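You operate a simulated robot arm through the tools that you are given. There is no shell and no other tool. Be economical: measure what you need, move in short steps, check, and stop when the job is done.

The job below is to be done with a simulated robot arm. You get a single attempt, and the scene is never put back.

## Task
Put the tin's two biscuits on the cake plate, under the dome.
Fine: put the lid back on the tin.

Only the result counts: the job must be done as asked and must still hold three seconds after the hand-in. Knocking over, shifting, dropping, spilling or breaking anything else fails it. A push-on lid holds only when it is set on centred and level and pressed home; a screw cap is set on level and turned clockwise until tight.

## Robot
A 7-joint arm with a two-finger parallel gripper on a trunk, on a base that drives. Base frame: it is fixed to the floor where the robot stands at the start and does not move with it; the origin is under the middle of the robot, x ahead of it, y to its left, z up; the surface under the hand at the start is at about z = 0.82. Units: m, degrees, N and s.
With the tool pointing down near the work surface it reaches from about 0.36 to 0.78 m from the robot's upright axis, wherever it stands. Its first joint turns from -166.0 to 166.0 degrees. Places, roughly: top of the sideboard [0.6, 0, 0.8]. Payload 3.91 kg.
Tool frame: the origin (TCP) lies between the finger pads and is the grasp point; the fingertips stand 0.03 m ahead of it; z points along the fingers, y is the line along which they close. Largest opening 0.11 m; finger width 0.02, thickness 0.01; the body of the gripper, 0.048 by 0.112 m, starts 0.055 m behind the TCP.
Orientation is that of the tool frame in the base frame, as a unit quaternion [x, y, z, w]. With the fingers straight down and closing along the base's y, the tool's x points along the base's -x, its y along +y and its z along -z.

## Interface
- The arm moves only by the tool apply_moves. Its argument "rows" is a list that holds one entry, the list of rows, each a list of 7 numbers: the shift along the tool's x, y, z in m, then the turn, a rotation vector about the tool's x, y, z in degrees, then the finger opening in m, from 0 to 0.11. In form: [[[dx, dy, dz, wx, wy, wz, claw], ...]]. A call has 1 to 10 rows; each row shifts and turns the commanded pose from where the row before left it, along the tool's axes as they then stand. A row lasts 0.2 s, in which the tool goes at most 0.05 m and 8.6 degrees; a call with a longer step from one row to the next is refused whole, and so is a gripper value outside its range. Where a pose cannot be reached the arm comes as near as it can. A force on the tool above 90 N (or 10 N above the force at the start of the call, whichever is more), or a blocked arm, ends the call early, and 0.2 s more pass. Each finger travels about 0.153 m/s and halts on what it meets, pressing with about 44 N; the grip force reading is that of the motor and also rises with nothing between the fingers. The clock runs only during rows and for 0.2 s after the last one: add rows that do not move to give the fingers time. The reply holds the time, the measured pose of the TCP, the force on the tool along the base axes, the opening and the grip force, in the units named above and with some noise, with the torque about the TCP (base axes, N m) and any sound that the robot's microphone picked up.
- Cameras (640 x 400 px; columns grow to the right, rows downward): "scene" is now at [0.0086, 0.1521, 1.5764]; the picture's right is [0.03, -1.00, 0.00], its down [-0.65, -0.02, -0.76] and it looks along [0.76, 0.02, -0.65] (base axes); focal length 284 px, centre (320, 200). "wrist" rides on the gripper at [0.077, 0.007, -0.114] in the tool frame; the picture's right is [-0.09, 1.00, 0.00], its down [-0.80, -0.07, -0.59] and it looks along [-0.59, -0.05, 0.80] (tool axes); focal length 270 px, centre (320, 200).
- camera(camera): a new picture of that camera. No time passes.
- lift_body(by): slides the trunk up (or, below 0, down) by that many m; the arm and the scene camera ride with it, the base frame stays. It gives what a move gives, with no picture.
- base_move(legs): drives the robot by 1 to 6 legs, each [ahead, turn to the left] in m and degrees, along the robot's own axes; the way and the turn of a leg run together, so that a leg with both is an arc; at most 1.5 m and 180 degrees a leg. The arm and the cameras ride along, it lands a little off, and it stops where it bumps. It gives what a move gives.
- aim_head(pan, tilt): turns the head with the scene camera to pan (to the left, within 155 degrees either way) and tilt (down, from -29 to 69), counted from straight ahead of the robot. It gives what a move gives.
- measure_at(camera, pixels): for up to 12 pixels [column, row] of the newest picture of that camera ("zoom" is the newest enlarged one), the place [x, y, z] in the base frame of the surface seen there, good to about 0.002 m. No time passes.
- inspect(camera, box): a new picture of the part [left, top, right, bottom] of that camera's present view, enlarged. No time passes.
- close_job(): hands the job in; it is judged then, once.

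Go step by step. Measure first, check grasps and placings, and put right what went wrong. The budget is 80 turns and 48 pictures, counting those below and the enlarged ones. Unless the task says otherwise, let go and move clear before handing in, and close with one line.

The tools are called after "Emit:" as a command line: name --argument value ..., lists and objects as JSON in quotes. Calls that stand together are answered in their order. apply_moves: Moves the arm, as the interface text tells. Its arguments: {"type":"object","properties":{"rows":{"type":"array"}},"required":["rows"]} The other tools are called the same way: lift_body (by) slides the trunk up or down; base_move (legs) drives the base; aim_head (pan, tilt) turns the head that bears the scene camera; camera (camera) takes a picture; measure_at (camera, pixels) gives the place of the surface under pixels of a picture; inspect (camera, box) takes an enlarged picture of a part of a camera's view; close_job () hands the job in.

At the start:

```text
time_s: 0.0
position: [0.4638, -0.0742, 1.3277]
ee_rot: [0.0, 1.0, -0.001, 0.0]
force: [-0.3, -0.4, 0.0]
moment: [-0.07, 0.01, 0.01]
finger_gap: 0.1097
finger_force: 0.1
trunk travel left (down, up): [-0.55, 0.06]
robot x, y, heading: [-0.003, -0.0011, -0.2]
head pan, tilt: [1.4, 40.4]
```

scene: 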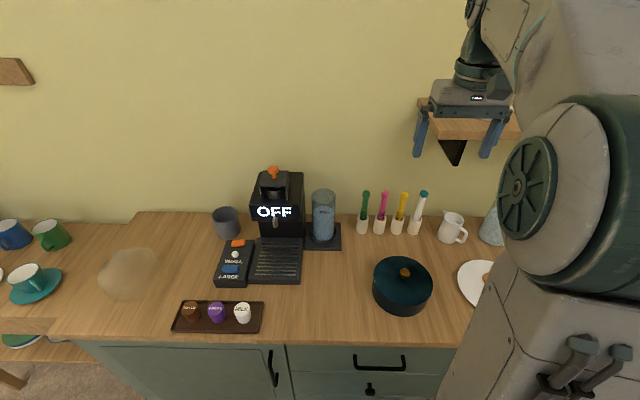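
wrist: 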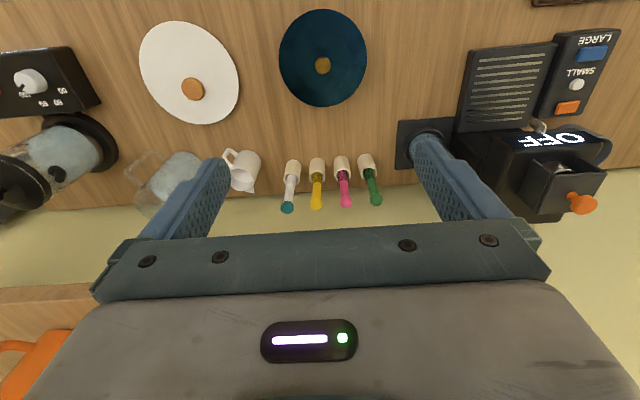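

The teal tin with a brass knob sits at scene (402,285), and the white plate with an orange spot at (480,283) may carry a glass dome. I'll look closer at both.

Emit:
inspect --camera "wrist" --box '[100, 0, 400, 190]'

Emit:
aim_head --pan -35 --tilt 45

Emit:
camera --camera "scene"

```text
2.11 times, centred on (250, 95) of wrist
```

zoom: 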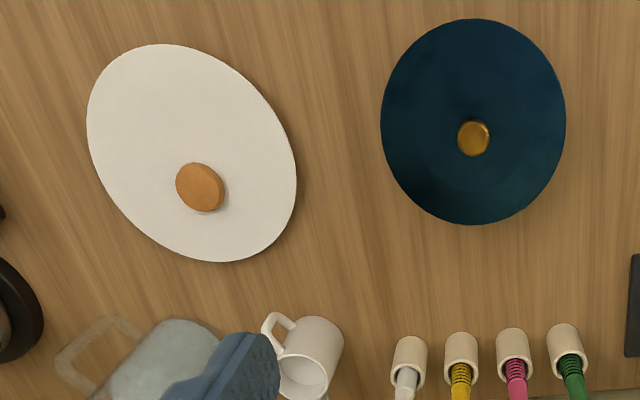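

```text
time_s: 1.0
position: [0.4643, -0.0737, 1.3265]
ee_rot: [0.0, 1.0, -0.001, 0.0]
force: [0.0, -1.1, 0.7]
moment: [0.0, -0.02, 0.02]
finger_gap: 0.1102
finger_force: 0.0
trunk travel left (down, up): [-0.55, 0.06]
robot x, y, heading: [0.0003, -0.0001, 0.2]
head pan, tilt: [-35.0, 45.0]
```

```text
44 pictures are left
```

scene: 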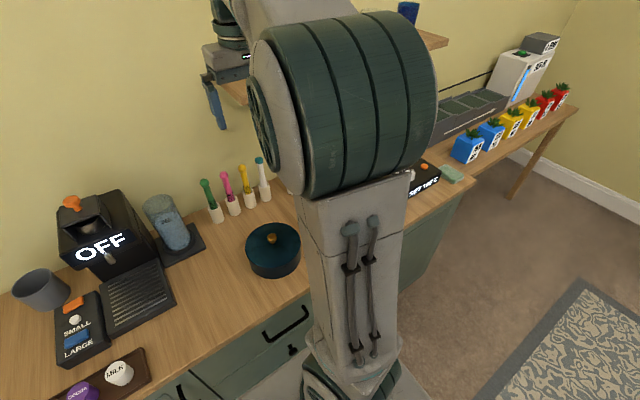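

The plate shows one orange disc. A glassy blob at (125,275) in the first picture may be the dome. I'll look there and measure the tin and the plate.

Emit:
measure_at --camera "zoom" --pixels '[[200, 188], [130, 100], [190, 46], [225, 262], [88, 125], [296, 190], [473, 138], [473, 20], [470, 224], [382, 125], [565, 120], [300, 100]]'

Emit:
aim_head --pan 25 --tilt 45

Emit:
camera --camera "scene"

```text
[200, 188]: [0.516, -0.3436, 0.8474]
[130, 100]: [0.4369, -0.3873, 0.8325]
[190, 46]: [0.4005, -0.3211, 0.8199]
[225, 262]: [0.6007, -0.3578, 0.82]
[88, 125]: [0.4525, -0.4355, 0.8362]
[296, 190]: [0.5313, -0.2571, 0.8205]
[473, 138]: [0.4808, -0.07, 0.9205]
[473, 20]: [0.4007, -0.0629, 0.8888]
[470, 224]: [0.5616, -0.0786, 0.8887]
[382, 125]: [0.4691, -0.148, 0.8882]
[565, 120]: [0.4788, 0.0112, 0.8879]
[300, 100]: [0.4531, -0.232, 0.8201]
```

```text
time_s: 2.3
position: [0.4632, -0.0731, 1.3261]
ee_rot: [0.0, 1.0, 0.0, 0.0]
force: [0.0, 0.3, 0.2]
moment: [0.0, 0.02, -0.01]
finger_gap: 0.1102
finger_force: 0.0
trunk travel left (down, up): [-0.55, 0.06]
robot x, y, heading: [0.0019, -0.0034, 0.2]
head pan, tilt: [25.0, 45.0]
```

```text
43 pictures are left
```

scene: 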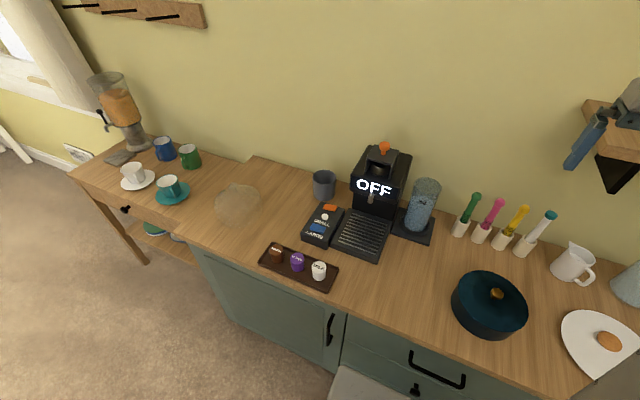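

Emit:
inspect --camera "scene" --box '[190, 160, 290, 240]'

Emit:
measure_at --camera "scene" --pixels '[[238, 184], [238, 200], [238, 217], [215, 205], [261, 200], [225, 215], [252, 210], [610, 341], [575, 320]]'

Emit:
inspect --camera "scene" --box '[540, 290, 640, 390]'

```text
5.00 times, centred on (240, 200) of scene
```

zoom: 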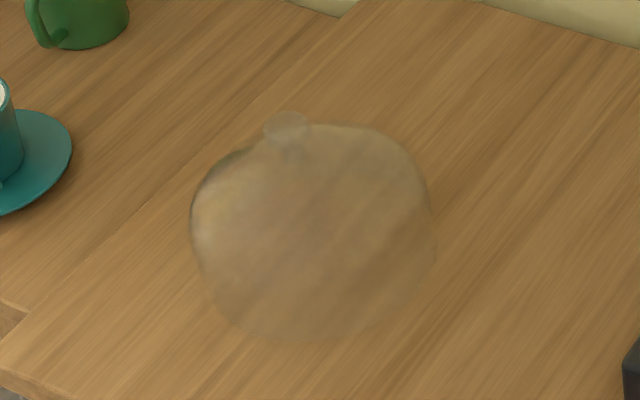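

```text
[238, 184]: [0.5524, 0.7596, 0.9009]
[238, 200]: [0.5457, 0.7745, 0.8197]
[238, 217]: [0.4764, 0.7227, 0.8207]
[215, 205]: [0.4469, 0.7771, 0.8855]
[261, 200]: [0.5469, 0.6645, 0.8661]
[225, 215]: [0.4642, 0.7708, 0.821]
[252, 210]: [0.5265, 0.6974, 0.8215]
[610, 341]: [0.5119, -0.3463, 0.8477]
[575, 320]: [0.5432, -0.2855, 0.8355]
```

```text
4.00 times, centred on (590, 340) of scene
```

zoom: 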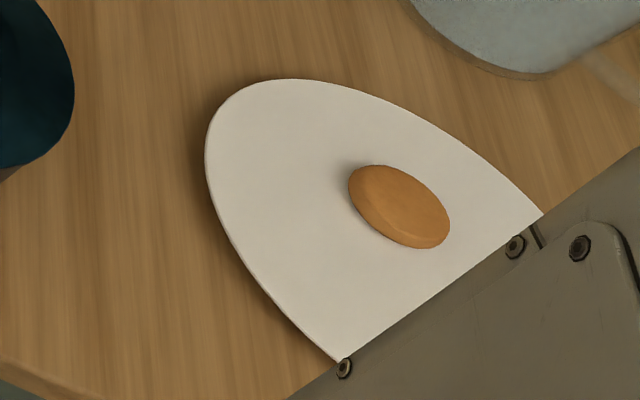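

The dome stands on the left, with its knob near (0.5,0.76), and the plate already holds one biscuit. I'll check the free counter space for the lid and the dome's size.

Emit:
measure_at --camera "scene" --pixels '[[420, 240], [385, 258], [340, 265], [330, 292], [400, 300], [430, 325], [451, 300], [400, 345], [430, 260], [335, 245], [460, 235], [440, 350]]'

Emit:
inspect --camera "scene" --box '[430, 250, 550, 350]'

```text
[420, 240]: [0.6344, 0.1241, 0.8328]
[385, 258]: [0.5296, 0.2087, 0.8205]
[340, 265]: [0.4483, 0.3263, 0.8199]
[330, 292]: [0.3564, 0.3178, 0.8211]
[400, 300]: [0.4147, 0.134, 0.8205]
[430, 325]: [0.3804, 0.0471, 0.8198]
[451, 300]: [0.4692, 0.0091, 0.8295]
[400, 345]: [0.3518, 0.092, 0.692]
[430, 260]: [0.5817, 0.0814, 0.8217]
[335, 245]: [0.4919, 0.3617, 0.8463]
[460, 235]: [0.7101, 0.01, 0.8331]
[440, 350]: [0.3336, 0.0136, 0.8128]
```

```text
4.00 times, centred on (490, 300) of scene
```

zoom: 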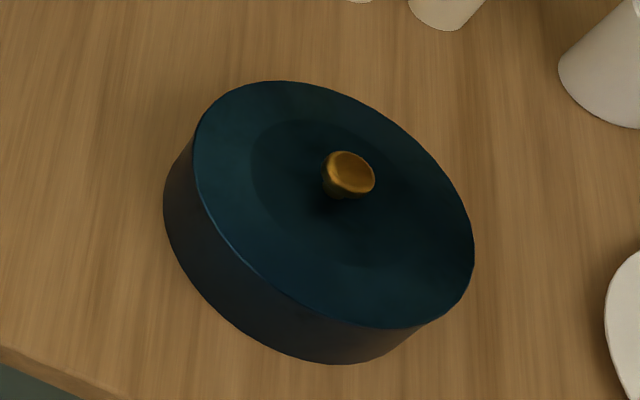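

The lid's knob is at (0.481,-0.070), top at z 0.92. The counter around (0.435,0.12) is free for the lid. I'll descend above the knob.

Emit:
apply_moves --rows '[[[-0.0177, 0.0035, 0.04, 0, 0, 0, 0.08], [0, 0, 0.048, 0, 0, 0, 0.06], [0, 0, 0.048, 0, 0, 0, 0.06], [0, 0, 0.048, 0, 0, 0, 0.06], [0, 0, 0.048, 0, 0, 0, 0.06], [0, 0, 0.048, 0, 0, 0, 0.06], [0, 0, 0.048, 0, 0, 0, 0.06], [0, 0, 0, 0, 0, 0, 0.06]]]'

Emit:
camera --camera "wrist"

```text
time_s: 4.1
position: [0.4848, -0.0681, 1.0005]
ee_rot: [0.001, 1.0, 0.001, 0.0]
force: [0.8, -0.1, -0.5]
moment: [0.01, -0.01, 0.01]
finger_gap: 0.0598
finger_force: 0.1
trunk travel left (down, up): [-0.55, 0.06]
robot x, y, heading: [0.0006, 0.0, -0.3]
head pan, tilt: [25.0, 45.0]
```

```text
39 pictures are left
```

wrist: 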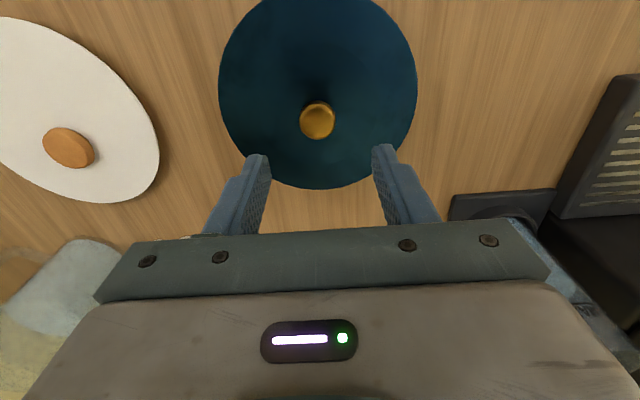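

Emit:
measure_at --camera "wrist" --pixels '[[318, 118], [318, 108], [318, 135], [302, 120], [334, 120], [318, 188], [260, 115], [220, 90], [416, 90], [318, 155], [70, 147], [120, 70]]'

```text
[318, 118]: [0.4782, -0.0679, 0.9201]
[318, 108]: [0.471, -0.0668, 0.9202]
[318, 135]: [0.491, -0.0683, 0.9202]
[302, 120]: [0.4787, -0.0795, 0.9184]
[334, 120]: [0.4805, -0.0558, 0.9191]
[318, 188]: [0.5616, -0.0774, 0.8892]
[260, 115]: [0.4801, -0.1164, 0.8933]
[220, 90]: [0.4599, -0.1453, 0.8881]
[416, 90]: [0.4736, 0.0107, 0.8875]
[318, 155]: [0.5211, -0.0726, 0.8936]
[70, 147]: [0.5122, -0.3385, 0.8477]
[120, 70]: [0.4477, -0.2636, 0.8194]
```

The knob is at (0.4805,-0.068), and the lid rises to about 0.895 near it. I'll lower to z 0.929 and close.

Emit:
apply_moves --rows '[[[0.003, 0, 0.036, 0, 0, 0, 0.06], [0, 0, 0.035, 0, 0, 0, 0.06], [0, 0, 0, 0, 0, 0, 0.06], [0, 0, 0, 0, 0, 0, 0.0], [0, 0, 0, 0, 0, 0, 0.0], [0, 0, 0, 0, 0, 0, 0.0], [0, 0, 0, 0, 0, 0, 0.0]]]'

```text
time_s: 5.7
position: [0.4804, -0.0699, 0.9287]
ee_rot: [0.0, 1.0, 0.0, 0.0]
force: [-0.3, 0.1, -0.1]
moment: [-0.04, 0.04, 0.0]
finger_gap: 0.0267
finger_force: 43.8
trunk travel left (down, up): [-0.55, 0.06]
robot x, y, heading: [0.0004, 0.0021, 0.2]
head pan, tilt: [25.0, 45.0]
heard: snap
```

The knob is gripped at 0.0267. I'll pull straight up slowly.

Emit:
apply_moves --rows '[[[0, 0, -0.005, 0, 0, 0, 0.0], [0, 0, -0.005, 0, 0, 0, 0.0], [0, 0, -0.01, 0, 0, 0, 0.0], [0, 0, -0.02, 0, 0, 0, 0.0], [0, 0, -0.03, 0, 0, 0, 0.0], [0, 0, 0, 0, 0, 0, 0.0]]]'

Emit:
camera --camera "scene"

```text
time_s: 7.1
position: [0.4795, -0.0708, 0.9973]
ee_rot: [0.0, 1.0, 0.0, 0.0]
force: [-0.3, 0.0, -0.2]
moment: [0.01, -0.01, 0.01]
finger_gap: 0.0265
finger_force: 44.1
trunk travel left (down, up): [-0.55, 0.06]
robot x, y, heading: [-0.0013, -0.003, 0.1]
head pan, tilt: [25.0, 45.0]
```

```text
38 pictures are left
```

scene: 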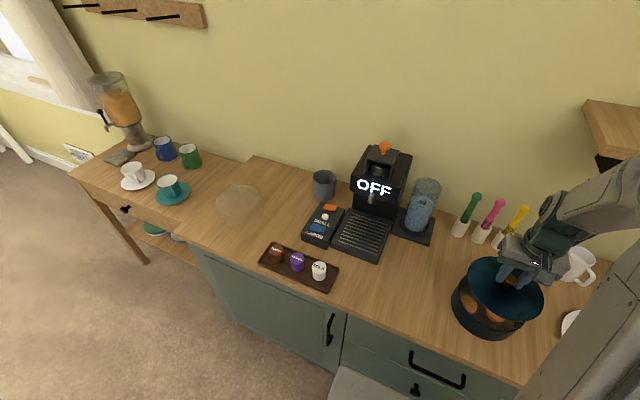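

The lid came off and the biscuits show in the tin. I'll carry the lid to (0.435,0.12) and look at how far its rim is above the counter.

Emit:
apply_moves --rows '[[[0, 0, -0.03, 0, 0, 0, 0.0], [0.01, 0.045, 0, 0, 0, 0, 0.0], [0.01, 0.045, 0, 0, 0, 0, 0.0], [0.01, 0.045, 0, 0, 0, 0, 0.0], [0.012, 0.045, 0, 0, 0, 0, 0.0], [0.003, 0.01, 0.04, 0, 0, 0, 0.0], [0, 0, 0.04, 0, 0, 0, 0.0], [0, 0, 0, 0, 0, 0, 0.0]]]'

Emit:
inspect --camera "scene" --box '[320, 200, 600, 375]'

```text
time_s: 8.9
position: [0.4333, 0.1199, 0.948]
ee_rot: [0.0, 1.0, -0.001, 0.001]
force: [0.3, 0.8, -0.8]
moment: [-0.02, 0.0, 0.04]
finger_gap: 0.0266
finger_force: 44.0
trunk travel left (down, up): [-0.55, 0.06]
robot x, y, heading: [-0.0019, 0.0016, -0.1]
head pan, tilt: [25.0, 45.0]
```

```text
2.29 times, centred on (460, 288) of scene
```

zoom: 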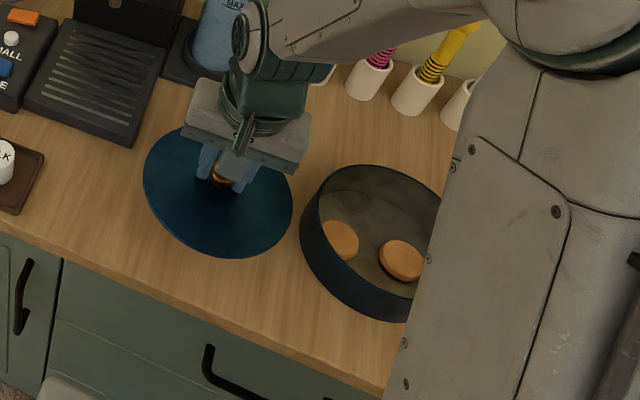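

The lid's top edge is at about 0.907 over clear counter, and both biscuits are visible in the tin. I'll lower in steps until contact.

Emit:
apply_moves --rows '[[[0, 0, 0.03, 0, 0, 0, 0.0], [0, 0, 0.015, 0, 0, 0, 0.0], [0, 0, 0.005, 0, 0, 0, 0.0], [0, 0, 0.005, 0, 0, 0, 0.0], [0, 0, 0.004, 0, 0, 0, 0.0], [0, 0, 0, 0, 0, 0, 0.0]]]'

Emit:
inspect --camera "scene" --box '[360, 230, 480, 320]'

```text
time_s: 10.3
position: [0.4333, 0.1193, 0.8891]
ee_rot: [0.0, 1.0, -0.001, 0.0]
force: [-0.7, -0.4, -0.4]
moment: [0.0, 0.01, 0.01]
finger_gap: 0.0267
finger_force: 44.1
trunk travel left (down, up): [-0.55, 0.06]
robot x, y, heading: [0.0003, -0.003, 0.1]
head pan, tilt: [25.0, 45.0]
```

```text
4.44 times, centred on (420, 275) of scene
```

zoom: 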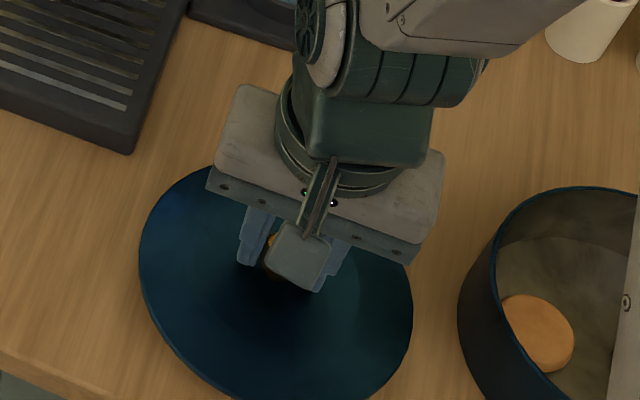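

There is no contact yet, with the lid's top edge near 0.848. I'll keep lowering gently.

Emit:
apply_moves --rows '[[[0, 0, 0.003, 0, 0, 0, 0.0], [0, 0, 0.003, 0, 0, 0, 0.0], [0, 0, 0.003, 0, 0, 0, 0.0], [0, 0, 0, 0, 0, 0, 0.0]]]'

```text
time_s: 11.3
position: [0.4337, 0.1212, 0.8789]
ee_rot: [-0.001, 1.0, -0.001, 0.0]
force: [-0.2, -0.4, -0.4]
moment: [0.01, -0.01, 0.0]
finger_gap: 0.0267
finger_force: 43.9
trunk travel left (down, up): [-0.55, 0.06]
robot x, y, heading: [-0.0005, -0.0014, -0.1]
head pan, tilt: [25.0, 45.0]
```

Emit:
apply_moves --rows '[[[0, 0, 0.002, 0, 0, 0, 0.0], [0, 0, 0.002, 0, 0, 0, 0.0], [0, 0, 0.002, 0, 0, 0, 0.0], [0, 0, 0, 0, 0, 0, 0.0]]]'

```text
time_s: 12.3
position: [0.4337, 0.1189, 0.8744]
ee_rot: [0.0, 1.0, 0.0, 0.0]
force: [-1.0, 0.1, 0.7]
moment: [-0.02, -0.02, 0.03]
finger_gap: 0.0267
finger_force: 43.6
trunk travel left (down, up): [-0.55, 0.06]
robot x, y, heading: [-0.0018, -0.0054, -0.1]
head pan, tilt: [25.0, 45.0]
```

Emit:
apply_moves --rows '[[[0, 0, 0.002, 0, 0, 0, 0.0], [0, 0, 0.002, 0, 0, 0, 0.0], [0, 0, 0.002, 0, 0, 0, 0.0], [0, 0, 0, 0, 0, 0, 0.0]]]'

Emit:
inspect --camera "scene" --box '[360, 230, 480, 320]'

```text
time_s: 13.3
position: [0.4342, 0.119, 0.8678]
ee_rot: [0.0, 1.0, 0.001, 0.001]
force: [0.1, -0.2, -0.4]
moment: [-0.05, 0.01, -0.02]
finger_gap: 0.0268
finger_force: 44.1
trunk travel left (down, up): [-0.55, 0.06]
robot x, y, heading: [-0.0006, -0.0003, 0.1]
head pan, tilt: [25.0, 45.0]
```

```text
4.44 times, centred on (420, 275) of scene
```

zoom: 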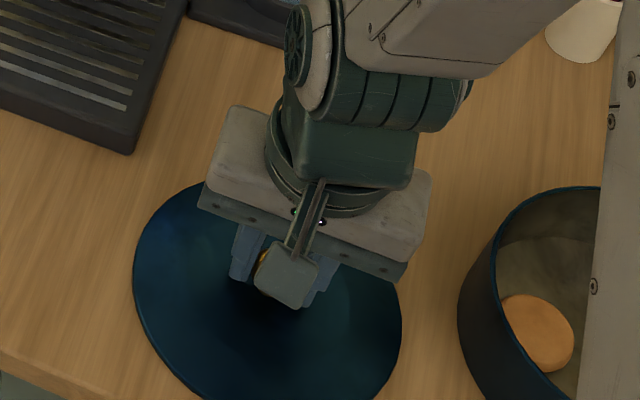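

Emit:
apply_moves --rows '[[[0, 0, 0.0015, 0, 0, 0, 0.0], [0, 0, 0.0015, 0, 0, 0, 0.0], [0, 0, 0, 0, 0, 0, 0.0]]]'

Emit:
measure_at --camera "zoom" --pixels '[[160, 300], [380, 300], [200, 370], [350, 380], [120, 330]]'

```text
time_s: 14.1
position: [0.4337, 0.1207, 0.8655]
ee_rot: [0.0, 1.0, -0.001, 0.001]
force: [-0.3, 1.8, 13.6]
moment: [0.04, 0.24, -0.04]
finger_gap: 0.0265
finger_force: 43.8
trunk travel left (down, up): [-0.55, 0.06]
robot x, y, heading: [0.0013, -0.0004, 0.2]
head pan, tilt: [25.0, 45.0]
```

```text
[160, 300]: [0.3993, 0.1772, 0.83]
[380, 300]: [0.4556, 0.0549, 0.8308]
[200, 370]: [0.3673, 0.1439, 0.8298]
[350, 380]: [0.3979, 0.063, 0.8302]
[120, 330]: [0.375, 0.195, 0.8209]
```

Contact at z 0.866 (13.6 N). I'll release, rise and go above the tin for a look.

Emit:
apply_moves --rows '[[[0, 0, 0, 0, 0, 0, 0.05], [0, 0, 0, 0, 0, 0, 0.05], [0, 0, -0.04, 0, 0, 0, 0.05], [0, 0, -0.05, 0, 0, 0, 0.07], [0, 0, -0.05, 0, 0, 0, 0.07], [0, -0.048, -0.01, 0, 0, 0, 0.07], [0, -0.048, -0.01, 0, 0, 0, 0.07], [-0.01, -0.046, -0.01, 0, 0, 0, 0.07], [-0.01, -0.046, -0.01, 0, 0, 0, 0.07], [0, 0, 0, 0, 0, 0, 0.07]]]'

Emit:
camera --camera "wrist"

```text
time_s: 16.3
position: [0.4504, -0.067, 1.0468]
ee_rot: [0.0, 1.0, -0.001, 0.0]
force: [-0.8, 0.5, 0.1]
moment: [0.03, 0.01, -0.02]
finger_gap: 0.0701
finger_force: 0.2
trunk travel left (down, up): [-0.55, 0.06]
robot x, y, heading: [0.0039, 0.0016, 0.2]
head pan, tilt: [25.0, 45.0]
```

```text
34 pictures are left
```

wrist: 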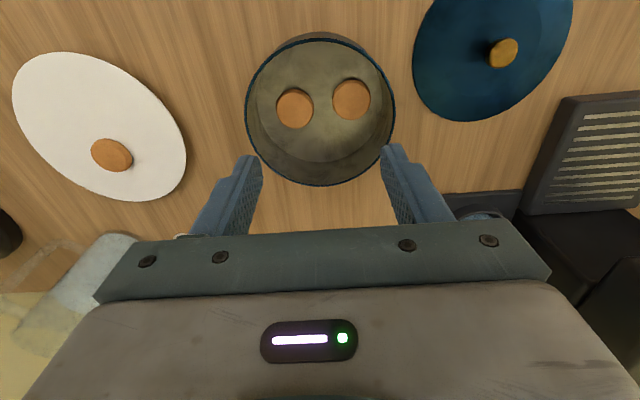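

Emit:
inspect --camera "wrist" --box '[230, 20, 410, 200]'

Emit:
measure_at --camera "wrist" --pixels '[[294, 107], [277, 105], [313, 105], [295, 90], [295, 126], [351, 98], [333, 97], [369, 97], [351, 116], [320, 150], [318, 185], [320, 40]]'

Emit:
measure_at --camera "wrist" --pixels '[[111, 155], [92, 150], [131, 158], [110, 139], [112, 168], [12, 90], [186, 170], [75, 53], [140, 200], [246, 105], [394, 105]]'

```text
2.22 times, centred on (320, 110) of wrist
```

zoom: 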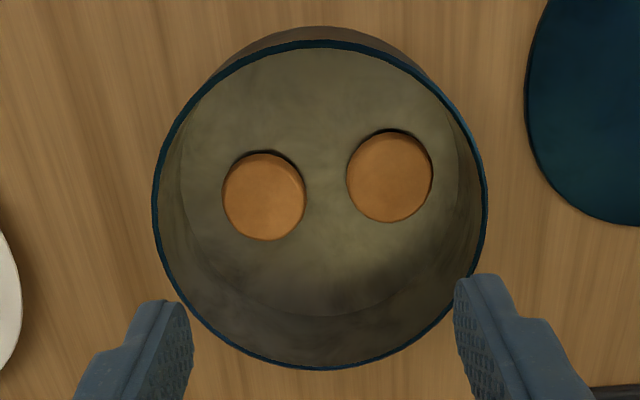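

```text
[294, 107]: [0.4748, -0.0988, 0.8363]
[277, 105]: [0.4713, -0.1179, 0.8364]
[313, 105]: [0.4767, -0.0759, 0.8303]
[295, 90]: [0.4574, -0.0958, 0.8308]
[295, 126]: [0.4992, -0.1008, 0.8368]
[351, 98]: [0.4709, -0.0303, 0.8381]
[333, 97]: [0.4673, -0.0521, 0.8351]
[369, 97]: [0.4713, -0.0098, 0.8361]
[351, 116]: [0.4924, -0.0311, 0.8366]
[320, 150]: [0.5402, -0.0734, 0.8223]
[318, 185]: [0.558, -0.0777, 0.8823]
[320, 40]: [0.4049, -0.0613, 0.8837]
```

```text
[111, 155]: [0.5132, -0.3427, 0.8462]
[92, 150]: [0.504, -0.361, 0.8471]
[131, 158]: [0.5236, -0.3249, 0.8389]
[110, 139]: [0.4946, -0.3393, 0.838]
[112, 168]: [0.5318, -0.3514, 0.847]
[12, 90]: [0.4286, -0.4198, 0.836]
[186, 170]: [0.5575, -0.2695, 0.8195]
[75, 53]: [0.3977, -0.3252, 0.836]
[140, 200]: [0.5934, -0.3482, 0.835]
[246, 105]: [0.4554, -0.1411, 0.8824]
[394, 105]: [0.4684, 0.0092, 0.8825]
```

The biscuits are at A (0.4775,-0.0985) and B (0.472,-0.030), about 43 mm across, with tops at 0.837. The tin wall is close in y, so I'll turn the gripper 90° to close along x.

Emit:
apply_moves --rows '[[[0, 0, 0, 0, 0, 8.2, 0.06], [0, 0, 0, 0, 0, 8.2, 0.06], [0, 0, 0, 0, 0, 8.2, 0.06], [0, 0, 0, 0, 0, 8.2, 0.06], [0, 0, 0, 0, 0, 8.2, 0.06], [0, 0, 0, 0, 0, 8.2, 0.06], [0, 0, 0, 0, 0, 8.2, 0.06], [0, 0, 0, 0, 0, 8.2, 0.06], [0, 0, 0, 0, 0, 8.2, 0.06], [0, 0, 0, 0, 0, 8.2, 0.06]]]'

Emit:
apply_moves --rows '[[[0, 0, 0, 0, 0, 8, 0.06], [-0.03, 0.026, 0, 0, 0, 0, 0.055], [0, 0, 0.04, 0, 0, 0, 0.055], [0, 0, 0.03, 0, 0, 0, 0.055], [0, 0, 0, 0, 0, 0, 0.055]]]'

Emit:
camera --camera "wrist"

```text
time_s: 18.5
position: [0.4525, -0.068, 1.0441]
ee_rot: [0.657, 0.754, 0.0, 0.0]
force: [0.6, 0.2, -0.1]
moment: [0.03, 0.0, 0.02]
finger_gap: 0.06
finger_force: 0.0
trunk travel left (down, up): [-0.55, 0.06]
robot x, y, heading: [0.0033, -0.002, -0.1]
head pan, tilt: [25.0, 45.0]
```

```text
time_s: 19.7
position: [0.4784, -0.0984, 0.975]
ee_rot: [0.707, 0.707, 0.0, 0.001]
force: [0.9, 0.8, -0.5]
moment: [0.0, 0.01, 0.01]
finger_gap: 0.0549
finger_force: 0.1
trunk travel left (down, up): [-0.55, 0.06]
robot x, y, heading: [-0.0014, 0.0037, -0.1]
head pan, tilt: [25.0, 45.0]
```

```text
32 pictures are left
```

wrist: 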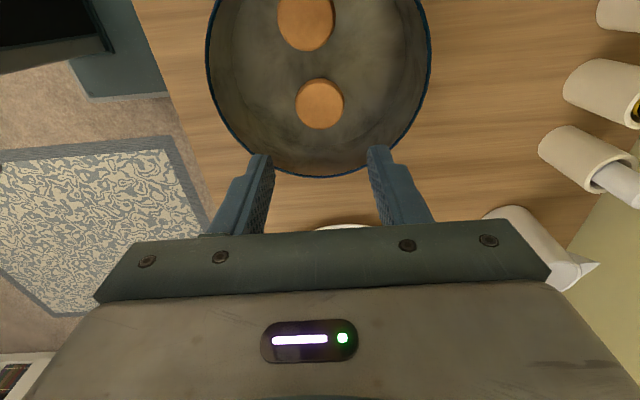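

Emit:
measure_at --camera "wrist" --pixels '[[319, 103], [297, 104], [342, 102], [319, 82], [319, 126], [305, 20], [279, 12], [333, 15], [305, 47], [206, 55], [431, 50], [330, 176]]'

```text
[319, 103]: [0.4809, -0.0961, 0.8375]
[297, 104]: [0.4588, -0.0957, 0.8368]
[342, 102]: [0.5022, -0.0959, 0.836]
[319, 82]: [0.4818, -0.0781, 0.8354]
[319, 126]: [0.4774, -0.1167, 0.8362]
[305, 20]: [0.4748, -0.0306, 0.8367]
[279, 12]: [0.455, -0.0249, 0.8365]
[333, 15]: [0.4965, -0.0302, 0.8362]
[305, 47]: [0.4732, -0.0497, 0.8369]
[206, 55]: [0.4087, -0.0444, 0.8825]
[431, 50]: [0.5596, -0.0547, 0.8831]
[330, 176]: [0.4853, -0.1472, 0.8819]
```

A's centre is (0.4805,-0.0975), 43 mm across. I'll descend to z 0.858 and grip.

Emit:
apply_moves --rows '[[[0.001, 0.002, 0.045, 0, 0, 0, 0.057], [0, 0, 0.045, 0, 0, 0, 0.057], [0, 0, 0.027, 0, 0, 0, 0.057], [0, 0, 0, 0, 0, 0, 0.057], [0, 0, 0, 0, 0, 0, 0.041], [0, 0, 0, 0, 0, 0, 0.041], [0, 0, 0, 0, 0, 0, 0.041]]]'

```text
time_s: 21.3
position: [0.4805, -0.0966, 0.8576]
ee_rot: [0.707, 0.707, 0.0, 0.001]
force: [-0.9, -0.8, 0.1]
moment: [-0.01, 0.0, 0.03]
finger_gap: 0.0426
finger_force: 28.8
trunk travel left (down, up): [-0.55, 0.06]
robot x, y, heading: [-0.0007, -0.0006, -0.2]
head pan, tilt: [25.0, 45.0]
```

Biscuit A is gripped at 0.0426. I'll lift it and carry it over the plate spot (0.4615,-0.384).

Emit:
apply_moves --rows '[[[0, 0, -0.045, 0, 0, 0, 0.041], [0, 0, -0.045, 0, 0, 0, 0.041], [-0.041, -0.0027, -0.01, 0, 0, 0, 0.041], [-0.041, -0.0027, 0, 0, 0, 0, 0.041], [-0.041, -0.0027, 0, 0, 0, 0, 0.041], [-0.041, -0.0027, 0, 0, 0, 0, 0.041], [-0.041, -0.0027, 0, 0, 0, 0, 0.041], [-0.041, -0.0027, 0, 0, 0, 0, 0.041], [-0.041, -0.0027, 0, 0, 0, 0, 0.041], [0, 0, 0.04, 0, 0, 0, 0.041]]]'

Emit:
camera --camera "wrist"

```text
time_s: 23.5
position: [0.4604, -0.385, 0.9182]
ee_rot: [0.706, 0.708, 0.0, -0.001]
force: [0.6, -0.2, 0.3]
moment: [-0.02, 0.0, -0.01]
finger_gap: 0.0425
finger_force: 28.8
trunk travel left (down, up): [-0.55, 0.06]
robot x, y, heading: [-0.0029, 0.0026, 0.1]
head pan, tilt: [25.0, 45.0]
```

```text
31 pictures are left
```

wrist: 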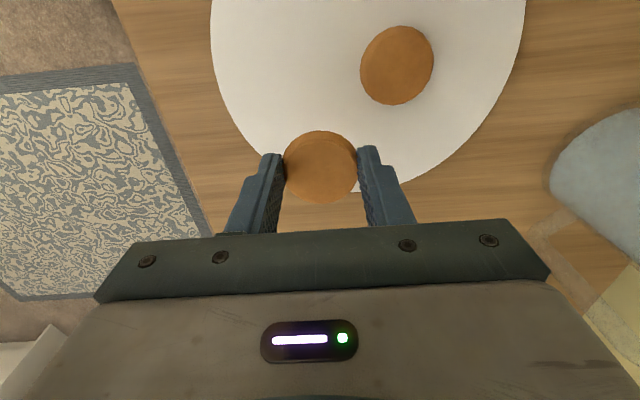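

Emit:
measure_at --camera "wrist" --pixels '[[397, 65], [362, 65], [433, 65], [398, 27], [395, 103], [214, 60], [522, 60], [268, 150], [480, 140], [440, 165], [300, 100]]'

```text
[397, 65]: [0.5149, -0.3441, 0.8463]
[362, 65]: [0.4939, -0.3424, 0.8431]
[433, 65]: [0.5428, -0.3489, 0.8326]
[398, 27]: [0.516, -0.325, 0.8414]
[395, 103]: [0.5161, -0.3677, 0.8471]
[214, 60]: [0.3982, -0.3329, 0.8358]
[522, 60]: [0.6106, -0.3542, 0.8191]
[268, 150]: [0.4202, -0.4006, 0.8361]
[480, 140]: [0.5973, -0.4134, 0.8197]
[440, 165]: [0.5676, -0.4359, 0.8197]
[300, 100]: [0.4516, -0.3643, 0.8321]
```

The plate surface here is at about 0.8325, so the release height is about 0.868. I'll lower and release.

Emit:
apply_moves --rows '[[[0, 0.001, 0.035, 0, 0, 0, 0.041], [0, 0, 0.009, 0, 0, 0, 0.041], [0, 0, 0.003, 0, 0, 0, 0.041], [0, 0, 0.002, 0, 0, 0, 0.041], [0, 0, 0, 0, 0, 0, 0.041]]]'

```text
time_s: 24.7
position: [0.4627, -0.383, 0.8686]
ee_rot: [0.708, 0.707, 0.0, 0.0]
force: [0.0, 0.6, -0.7]
moment: [0.01, 0.01, -0.01]
finger_gap: 0.0424
finger_force: 28.9
trunk travel left (down, up): [-0.55, 0.06]
robot x, y, heading: [-0.0013, 0.0004, -0.0]
head pan, tilt: [25.0, 45.0]
```

Emit:
apply_moves --rows '[[[0, 0, 0.001, 0, 0, 0, 0.041], [0, 0, 0.0007, 0, 0, 0, 0.041], [0, 0, 0, 0, 0, 0, 0.041]]]'

```text
time_s: 25.5
position: [0.4628, -0.3837, 0.8663]
ee_rot: [0.707, 0.707, 0.0, 0.0]
force: [-0.1, 0.0, -0.6]
moment: [0.01, 0.04, -0.01]
finger_gap: 0.0423
finger_force: 28.9
trunk travel left (down, up): [-0.55, 0.06]
robot x, y, heading: [0.0015, -0.0005, -0.2]
head pan, tilt: [25.0, 45.0]
```

Emit:
apply_moves --rows '[[[0, 0, 0.001, 0, 0, 0, 0.041], [0, 0, 0.001, 0, 0, 0, 0.041], [0, 0, 0, 0, 0, 0, 0.041]]]'

Emit:
camera --camera "wrist"

```text
time_s: 26.3
position: [0.4626, -0.3837, 0.8644]
ee_rot: [0.707, 0.707, 0.0, -0.001]
force: [-0.7, -0.8, 2.4]
moment: [0.0, 0.0, 0.0]
finger_gap: 0.042
finger_force: 28.8
trunk travel left (down, up): [-0.55, 0.06]
robot x, y, heading: [0.0004, 0.0015, 0.1]
head pan, tilt: [25.0, 45.0]
```

```text
30 pictures are left
```

wrist: 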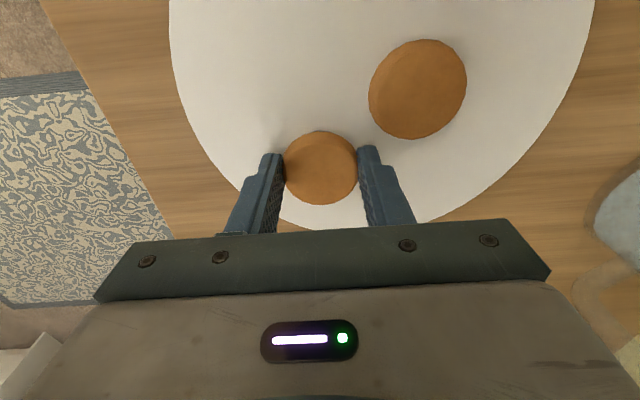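

It touched down at about 2.4 N. I'll release, rise and return above the tin for B at (0.4755,-0.029).

Emit:
apply_moves --rows '[[[0, 0, 0, 0, 0, 0, 0.054], [0, 0, 0, 0, 0, 0, 0.054], [0, 0, -0.045, 0, 0, 0, 0.054], [0, 0, -0.045, 0, 0, 0, 0.057], [0.05, 0.002, 0, 0, 0, 0, 0.057], [0.05, 0.002, 0, 0, 0, 0, 0.057], [0.05, 0.002, 0, 0, 0, 0, 0.057], [0.05, 0.002, 0, 0, 0, 0, 0.057], [0.05, 0.002, 0, 0, 0, 0, 0.057], [0.05, 0.002, 0, 0, 0, 0, 0.057]]]'

Emit:
apply_moves --rows '[[[0.045, 0.001, 0, 0, 0, 0, 0.057], [0, 0, 0, 0, 0, 0, 0.057]]]'

Emit:
camera --camera "wrist"

```text
time_s: 28.5
position: [0.4762, -0.0812, 0.9568]
ee_rot: [0.707, 0.707, -0.001, 0.001]
force: [0.4, 0.8, 0.2]
moment: [-0.01, 0.06, 0.01]
finger_gap: 0.057
finger_force: 0.2
trunk travel left (down, up): [-0.55, 0.06]
robot x, y, heading: [-0.0012, 0.0007, 0.0]
head pan, tilt: [25.0, 45.0]
```

```text
time_s: 29.1
position: [0.4773, -0.0381, 0.9547]
ee_rot: [0.708, 0.706, 0.0, 0.0]
force: [0.3, 0.4, 0.7]
moment: [-0.01, 0.0, -0.02]
finger_gap: 0.0568
finger_force: 0.0
trunk travel left (down, up): [-0.55, 0.06]
robot x, y, heading: [0.003, 0.0021, -0.0]
head pan, tilt: [25.0, 45.0]
```

```text
29 pictures are left
```

wrist: 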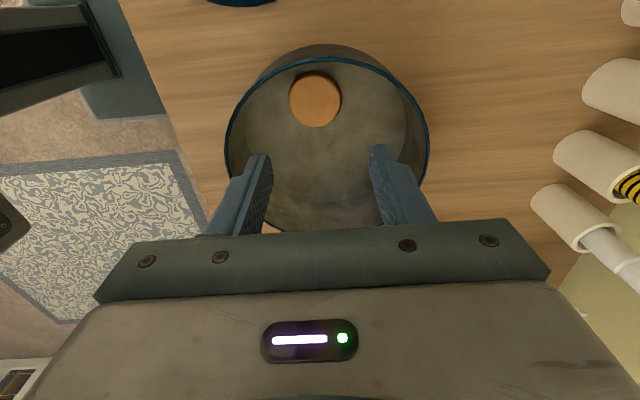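

Emit:
measure_at --camera "wrist" --pixels '[[316, 97], [291, 95], [340, 94], [316, 73], [316, 124], [225, 145], [428, 140], [326, 58]]'

```text
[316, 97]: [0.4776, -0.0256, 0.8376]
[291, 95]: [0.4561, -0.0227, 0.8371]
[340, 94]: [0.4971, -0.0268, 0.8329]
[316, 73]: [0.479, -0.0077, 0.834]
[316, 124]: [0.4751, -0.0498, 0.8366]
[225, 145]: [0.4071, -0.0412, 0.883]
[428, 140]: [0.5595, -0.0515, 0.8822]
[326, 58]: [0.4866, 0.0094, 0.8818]
```

B's centre is (0.4765,-0.0285). I'll descend and grip.

Emit:
apply_moves --rows '[[[0.009, -0.0005, 0.03, 0, 0, 0, 0.056], [0, 0, 0.04, 0, 0, 0, 0.056], [0, 0, 0.027, 0, 0, 0, 0.056], [0, 0, 0, 0, 0, 0, 0.056], [0, 0, 0, 0, 0, 0, 0.041], [0, 0, 0, 0, 0, 0, 0.041], [0, 0, 0, 0, 0, 0, 0.041]]]'

```text
time_s: 30.7
position: [0.475, -0.0315, 0.8587]
ee_rot: [0.707, 0.707, 0.0, 0.0]
force: [-0.1, -0.5, -0.6]
moment: [0.0, 0.0, -0.01]
finger_gap: 0.042
finger_force: 43.4
trunk travel left (down, up): [-0.55, 0.06]
robot x, y, heading: [-0.0001, -0.0023, -0.4]
head pan, tilt: [25.0, 45.0]
```

Gripped at 0.042. I'll lift it and carry it to (0.4615,-0.310).

Emit:
apply_moves --rows '[[[0, 0, -0.045, 0, 0, 0, 0.041], [0, 0, -0.045, 0, 0, 0, 0.041], [-0.04, -0.002, -0.01, 0, 0, 0, 0.041], [-0.04, -0.002, 0, 0, 0, 0, 0.041], [-0.04, -0.002, 0, 0, 0, 0, 0.041], [-0.04, -0.002, 0, 0, 0, 0, 0.041], [-0.04, -0.002, 0, 0, 0, 0, 0.041], [-0.04, -0.002, 0, 0, 0, 0, 0.041], [-0.04, -0.002, 0, 0, 0, 0, 0.041], [0, 0, 0.04, 0, 0, 0, 0.041]]]'

Emit:
camera --camera "wrist"

```text
time_s: 32.9
position: [0.4641, -0.3106, 0.9175]
ee_rot: [0.708, 0.707, -0.001, 0.0]
force: [0.3, -1.1, 0.2]
moment: [0.02, -0.01, -0.01]
finger_gap: 0.0423
finger_force: 1.8
trunk travel left (down, up): [-0.55, 0.06]
robot x, y, heading: [0.0014, -0.001, 0.0]
head pan, tilt: [25.0, 45.0]
```

```text
28 pictures are left
```

wrist: 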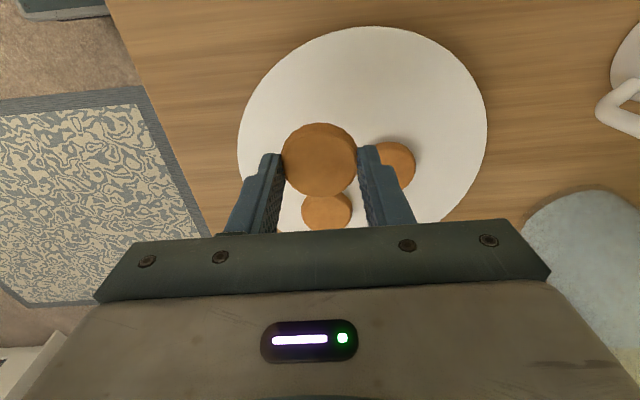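

The grip force reads only 1.8 N, but the biscuit is still between the fingers. I'll tighten and lower.

Emit:
apply_moves --rows '[[[0, 0, 0, 0, 0, 0, 0.036], [0, -0.002, 0.03, 0, 0, 0, 0.036], [0, 0, 0.013, 0, 0, 0, 0.036], [0, 0, 0.004, 0, 0, 0, 0.036], [0, 0, 0.002, 0, 0, 0, 0.036], [0, 0, 0, 0, 0, 0, 0.036]]]'

```text
time_s: 34.3
position: [0.4611, -0.3095, 0.8681]
ee_rot: [0.707, 0.708, 0.0, 0.0]
force: [-0.6, -0.5, -0.2]
moment: [0.03, 0.02, 0.02]
finger_gap: 0.0414
finger_force: 43.5
trunk travel left (down, up): [-0.55, 0.06]
robot x, y, heading: [-0.001, 0.0002, 0.0]
head pan, tilt: [25.0, 45.0]
```

Emit:
apply_moves --rows '[[[0, 0, 0.001, 0, 0, 0, 0.036], [0, 0, 0.001, 0, 0, 0, 0.036], [0, 0, 0.001, 0, 0, 0, 0.036], [0, 0, 0, 0, 0, 0, 0.036]]]'

```text
time_s: 35.3
position: [0.4593, -0.3109, 0.8674]
ee_rot: [0.707, 0.707, 0.001, 0.001]
force: [1.2, -0.5, 13.6]
moment: [-0.04, 0.13, 0.03]
finger_gap: 0.0415
finger_force: 44.4
trunk travel left (down, up): [-0.55, 0.06]
robot x, y, heading: [-0.0021, -0.0021, -0.1]
head pan, tilt: [25.0, 45.0]
```

Contact at 13.6 N. I'll release, rise and look.

Emit:
apply_moves --rows '[[[0, 0, -0.0015, 0, 0, 0, 0.036], [0, 0, 0, 0, 0, 0, 0.054], [0, 0, 0, 0, 0, 0, 0.054], [0, 0, -0.045, 0, 0, 0, 0.054], [0, 0, -0.045, 0, 0, 0, 0.054], [0.04, 0, -0.045, 0, 0, 0, 0.054], [0.03, 0, -0.02, 0, 0, 0, 0.054], [0, 0, 0, 0, 0, 0, 0.054]]]'

Emit:
camera --camera "wrist"

Emit:
inspect --camera "scene" --box '[180, 150, 300, 250]'

```text
refused: row 6 steps farther than a row can; nothing moved
```

```text
27 pictures are left
```

wrist: 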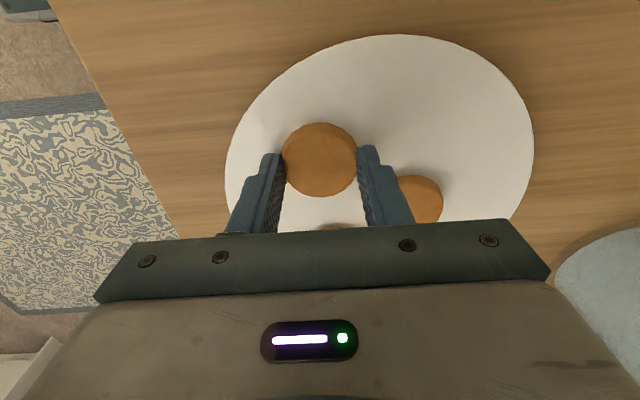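

```text
4.00 times, centred on (240, 200) of scene
```

zoom: 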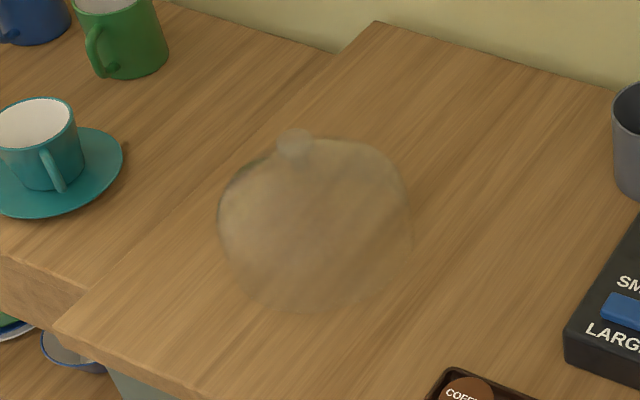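

Emit:
apply_moves --rows '[[[0, 0, -0.001, 0, 0, 0, 0.036], [0, 0, 0, 0, 0, 0, 0.053], [0, 0, 0, 0, 0, 0, 0.053], [0, 0, -0.045, 0, 0, 0, 0.053], [0, 0, -0.045, 0, 0, 0, 0.053], [0.03, 0, -0.035, 0, 0, 0, 0.053], [0.03, 0, -0.02, 0, 0, 0, 0.053], [0, 0, 0, 0, 0, 0, 0.053]]]'

Emit:
camera --camera "wrist"

Emit:
measure_at --camera "zoom" --pixels '[[294, 135], [280, 145], [310, 150], [295, 160], [340, 140], [222, 215], [410, 220], [270, 305], [310, 310], [360, 300], [230, 260], [400, 260]]'

```text
time_s: 37.1
position: [0.4586, -0.2493, 1.0102]
ee_rot: [0.707, 0.707, 0.0, 0.0]
force: [0.2, 0.0, 0.2]
moment: [-0.04, 0.01, 0.02]
finger_gap: 0.0531
finger_force: 0.1
trunk travel left (down, up): [-0.55, 0.06]
robot x, y, heading: [-0.0012, 0.0004, 0.1]
head pan, tilt: [25.0, 45.0]
```

```text
25 pictures are left
```

wrist: 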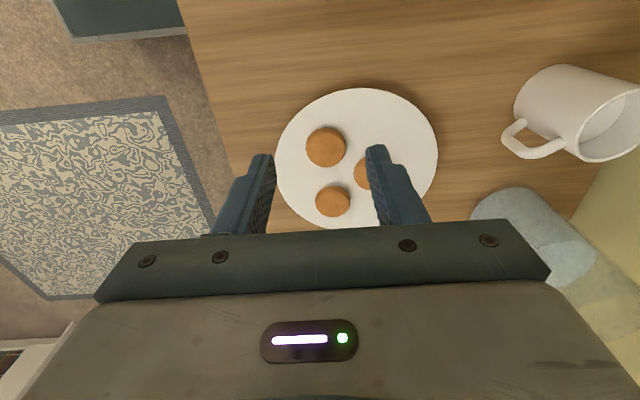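

```text
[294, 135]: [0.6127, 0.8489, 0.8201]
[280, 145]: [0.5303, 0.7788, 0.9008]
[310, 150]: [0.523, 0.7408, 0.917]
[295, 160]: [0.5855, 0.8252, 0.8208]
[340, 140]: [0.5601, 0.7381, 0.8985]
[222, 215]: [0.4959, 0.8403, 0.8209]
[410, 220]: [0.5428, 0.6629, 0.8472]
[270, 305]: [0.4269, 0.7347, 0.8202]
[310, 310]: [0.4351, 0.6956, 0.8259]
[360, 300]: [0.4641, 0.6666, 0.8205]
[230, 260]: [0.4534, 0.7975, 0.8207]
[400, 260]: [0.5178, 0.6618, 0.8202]
```

All three biscuits lie flat on the plate, at (326,146), (333,201) and the original at (365,173). I'll measure them, then fetch the tin's lid.

Emit:
measure_at --camera "wrist" --pixels '[[326, 146], [306, 147], [346, 147], [333, 201], [316, 201], [350, 201], [362, 173], [276, 160], [438, 155], [357, 88], [340, 230]]'

Emit:
apply_moves --rows '[[[0.049, 0, 0, 0, 0, 0, 0.055], [0.049, 0, 0, 0, 0, 0, 0.055], [0.049, -0.004, 0, 0, 0, 0, 0.055], [0.049, -0.004, 0, 0, 0, 0, 0.055], [0.049, -0.004, 0, 0, 0, 0, 0.055], [0.048, -0.006, 0, 0, 0, 0, 0.055], [0.044, -0.006, 0, 0, 0, 0, 0.055], [0, 0, 0, 0, 0, 0, 0.055]]]'

Emit:
camera --camera "wrist"

```text
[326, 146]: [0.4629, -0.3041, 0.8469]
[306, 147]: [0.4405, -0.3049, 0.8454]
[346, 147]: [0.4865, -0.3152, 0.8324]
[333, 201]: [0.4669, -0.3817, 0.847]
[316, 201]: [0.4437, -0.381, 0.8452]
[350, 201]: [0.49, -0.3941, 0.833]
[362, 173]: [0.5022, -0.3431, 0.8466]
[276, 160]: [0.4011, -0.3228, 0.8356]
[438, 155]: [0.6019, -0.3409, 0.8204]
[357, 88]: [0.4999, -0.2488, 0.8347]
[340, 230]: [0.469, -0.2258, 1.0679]
```

```text
time_s: 38.9
position: [0.4353, 0.0864, 1.0128]
ee_rot: [0.707, 0.708, 0.0, 0.0]
force: [-0.2, 0.0, -0.5]
moment: [-0.05, -0.01, 0.01]
finger_gap: 0.0549
finger_force: 0.0
trunk travel left (down, up): [-0.55, 0.06]
robot x, y, heading: [-0.0011, 0.0035, 0.1]
head pan, tilt: [25.0, 45.0]
```

```text
24 pictures are left
```

wrist: 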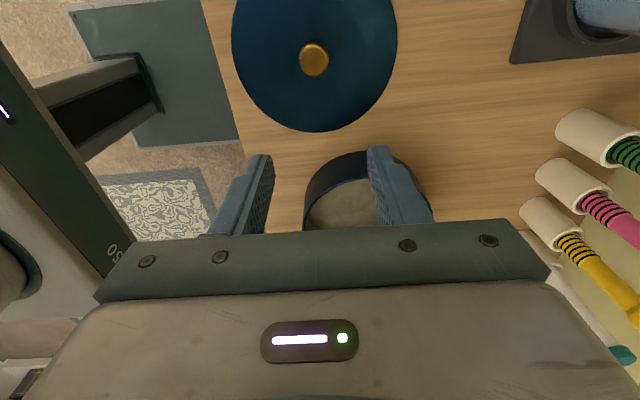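

Emit:
measure_at --camera "wrist" --pixels '[[314, 59], [300, 59], [328, 59], [314, 46], [314, 72], [232, 40], [397, 40], [318, 131], [260, 105], [375, 100]]'

```text
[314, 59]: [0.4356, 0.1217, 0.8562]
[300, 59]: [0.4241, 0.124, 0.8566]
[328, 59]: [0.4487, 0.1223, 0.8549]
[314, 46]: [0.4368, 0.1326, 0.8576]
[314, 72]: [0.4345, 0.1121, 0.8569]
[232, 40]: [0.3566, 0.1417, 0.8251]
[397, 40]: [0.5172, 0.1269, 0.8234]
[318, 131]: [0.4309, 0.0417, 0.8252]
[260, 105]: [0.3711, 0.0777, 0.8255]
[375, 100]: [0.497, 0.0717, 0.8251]
```

The knob is at (0.4362,0.1223). I'll descend and grip it.

Emit:
apply_moves --rows '[[[0.036, 0.0008, 0.02, 0, 0, 0, 0.055], [0, 0, 0.045, 0, 0, 0, 0.055], [0, 0, 0.045, 0, 0, 0, 0.055], [0, 0, 0.035, 0, 0, 0, 0.055], [0, 0, 0, 0, 0, 0, 0.055], [0, 0, 0, 0, 0, 0, 0.0], [0, 0, 0, 0, 0, 0, 0.0], [0, 0, 0, 0, 0, 0, 0.0], [0, 0, 0, 0, 0, 0, 0.0]]]'

```text
time_s: 40.9
position: [0.4368, 0.1223, 0.8657]
ee_rot: [0.707, 0.707, 0.0, 0.0]
force: [0.2, 0.2, -0.1]
moment: [0.01, 0.02, -0.01]
finger_gap: 0.0265
finger_force: 44.2
trunk travel left (down, up): [-0.55, 0.06]
robot x, y, heading: [-0.0027, -0.0008, -0.4]
head pan, tilt: [25.0, 45.0]
```

The knob is gripped. I'll lift and use the scene view to fix the tin's rim centre.

Emit:
apply_moves --rows '[[[0, 0, -0.04, 0, 0, 0, 0.0], [0, 0, -0.04, 0, 0, 0, 0.0], [0, 0, -0.03, 0, 0, 0, 0.0], [0, 0, 0, 0, 0, 0, 0.0]]]'

Emit:
aim_head --pan -5 --tilt 50

Emit:
camera --camera "scene"

```text
time_s: 41.9
position: [0.4354, 0.1229, 0.9777]
ee_rot: [0.707, 0.707, 0.0, -0.001]
force: [0.5, 0.1, -0.5]
moment: [0.02, -0.01, -0.01]
finger_gap: 0.0263
finger_force: 43.7
trunk travel left (down, up): [-0.55, 0.06]
robot x, y, heading: [0.0008, 0.0028, 0.3]
head pan, tilt: [25.0, 45.0]
```

```text
time_s: 42.9
position: [0.4351, 0.1226, 0.9769]
ee_rot: [0.708, 0.707, 0.0, -0.001]
force: [-0.5, -0.2, -0.5]
moment: [0.03, 0.01, 0.01]
finger_gap: 0.0265
finger_force: 44.0
trunk travel left (down, up): [-0.55, 0.06]
robot x, y, heading: [-0.0027, -0.0002, 0.0]
head pan, tilt: [-5.0, 50.0]
```

```text
23 pictures are left
```

scene: 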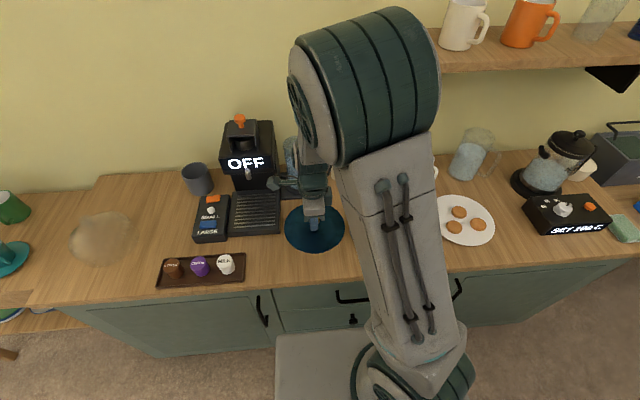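

The arm hides the tin from the scene camera, but the ten rim points measured earlier fit a centre of (0.482,-0.068), r 0.078. I'll move above it.

Emit:
apply_moves --rows '[[[-0.0477, 0.0114, 0, 0, 0, 0, 0.0], [-0.0477, 0.0114, 0, 0, 0, 0, 0.0], [-0.0477, 0.0114, 0, 0, 0, 0, 0.0], [-0.0477, 0.0115, 0, 0, 0, 0, 0.0], [0, 0, 0.025, 0, 0, 0, 0.0], [0, 0, 0, 0, 0, 0, 0.0], [0, 0, 0, 0, 0, 0, 0.0]]]'

Emit:
camera --camera "wrist"

```text
time_s: 44.5
position: [0.4823, -0.0668, 0.9513]
ee_rot: [0.707, 0.707, 0.0, -0.001]
force: [-0.4, 0.8, -0.4]
moment: [-0.02, -0.01, 0.02]
finger_gap: 0.0266
finger_force: 44.0
trunk travel left (down, up): [-0.55, 0.06]
robot x, y, heading: [-0.0045, -0.0003, 0.1]
head pan, tilt: [-5.0, 50.0]
```

```text
22 pictures are left
```

wrist: 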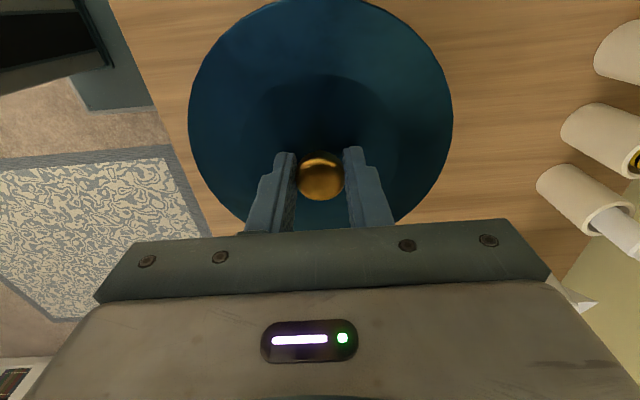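

Emit:
measure_at --camera "wrist" --pixels '[[190, 110], [451, 110], [203, 65], [434, 65], [210, 175], [433, 175], [320, 178]]'

Emit:
apply_moves --rows '[[[0, 0, 0.01, 0, 0, 0, 0.0], [0, 0, 0.004, 0, 0, 0, 0.0], [0, 0, 0.003, 0, 0, 0, 0.0], [0, 0, 0, 0, 0, 0, 0.0]]]'

```text
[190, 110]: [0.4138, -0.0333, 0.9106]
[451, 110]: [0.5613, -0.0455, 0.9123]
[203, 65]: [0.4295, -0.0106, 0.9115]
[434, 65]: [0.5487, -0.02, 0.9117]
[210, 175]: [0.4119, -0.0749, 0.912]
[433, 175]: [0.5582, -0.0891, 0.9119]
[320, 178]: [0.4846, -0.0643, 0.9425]
```

```text
time_s: 45.5
position: [0.4838, -0.0687, 0.9354]
ee_rot: [0.707, 0.707, -0.001, 0.0]
force: [0.1, -0.3, -1.3]
moment: [0.0, 0.0, 0.02]
finger_gap: 0.0267
finger_force: 43.8
trunk travel left (down, up): [-0.55, 0.06]
robot x, y, heading: [-0.0011, 0.0, 0.1]
head pan, tilt: [-5.0, 50.0]
```

Chord fits put the lid's centre near x 0.485 and the tin's at 0.4823, with y matching. I'll shift -2.5 mm in x and lower further.

Emit:
apply_moves --rows '[[[0, -0.0025, 0, 0, 0, 0, 0.0], [0, 0, 0.002, 0, 0, 0, 0.0], [0, 0, 0.002, 0, 0, 0, 0.0], [0, 0, 0, 0, 0, 0, 0.0]]]'

```text
time_s: 46.5
position: [0.4803, -0.069, 0.9318]
ee_rot: [0.707, 0.707, 0.001, -0.001]
force: [-0.4, -0.5, -0.7]
moment: [0.03, 0.01, 0.01]
finger_gap: 0.0263
finger_force: 44.1
trunk travel left (down, up): [-0.55, 0.06]
robot x, y, heading: [-0.0005, -0.0035, 0.0]
head pan, tilt: [-5.0, 50.0]
```

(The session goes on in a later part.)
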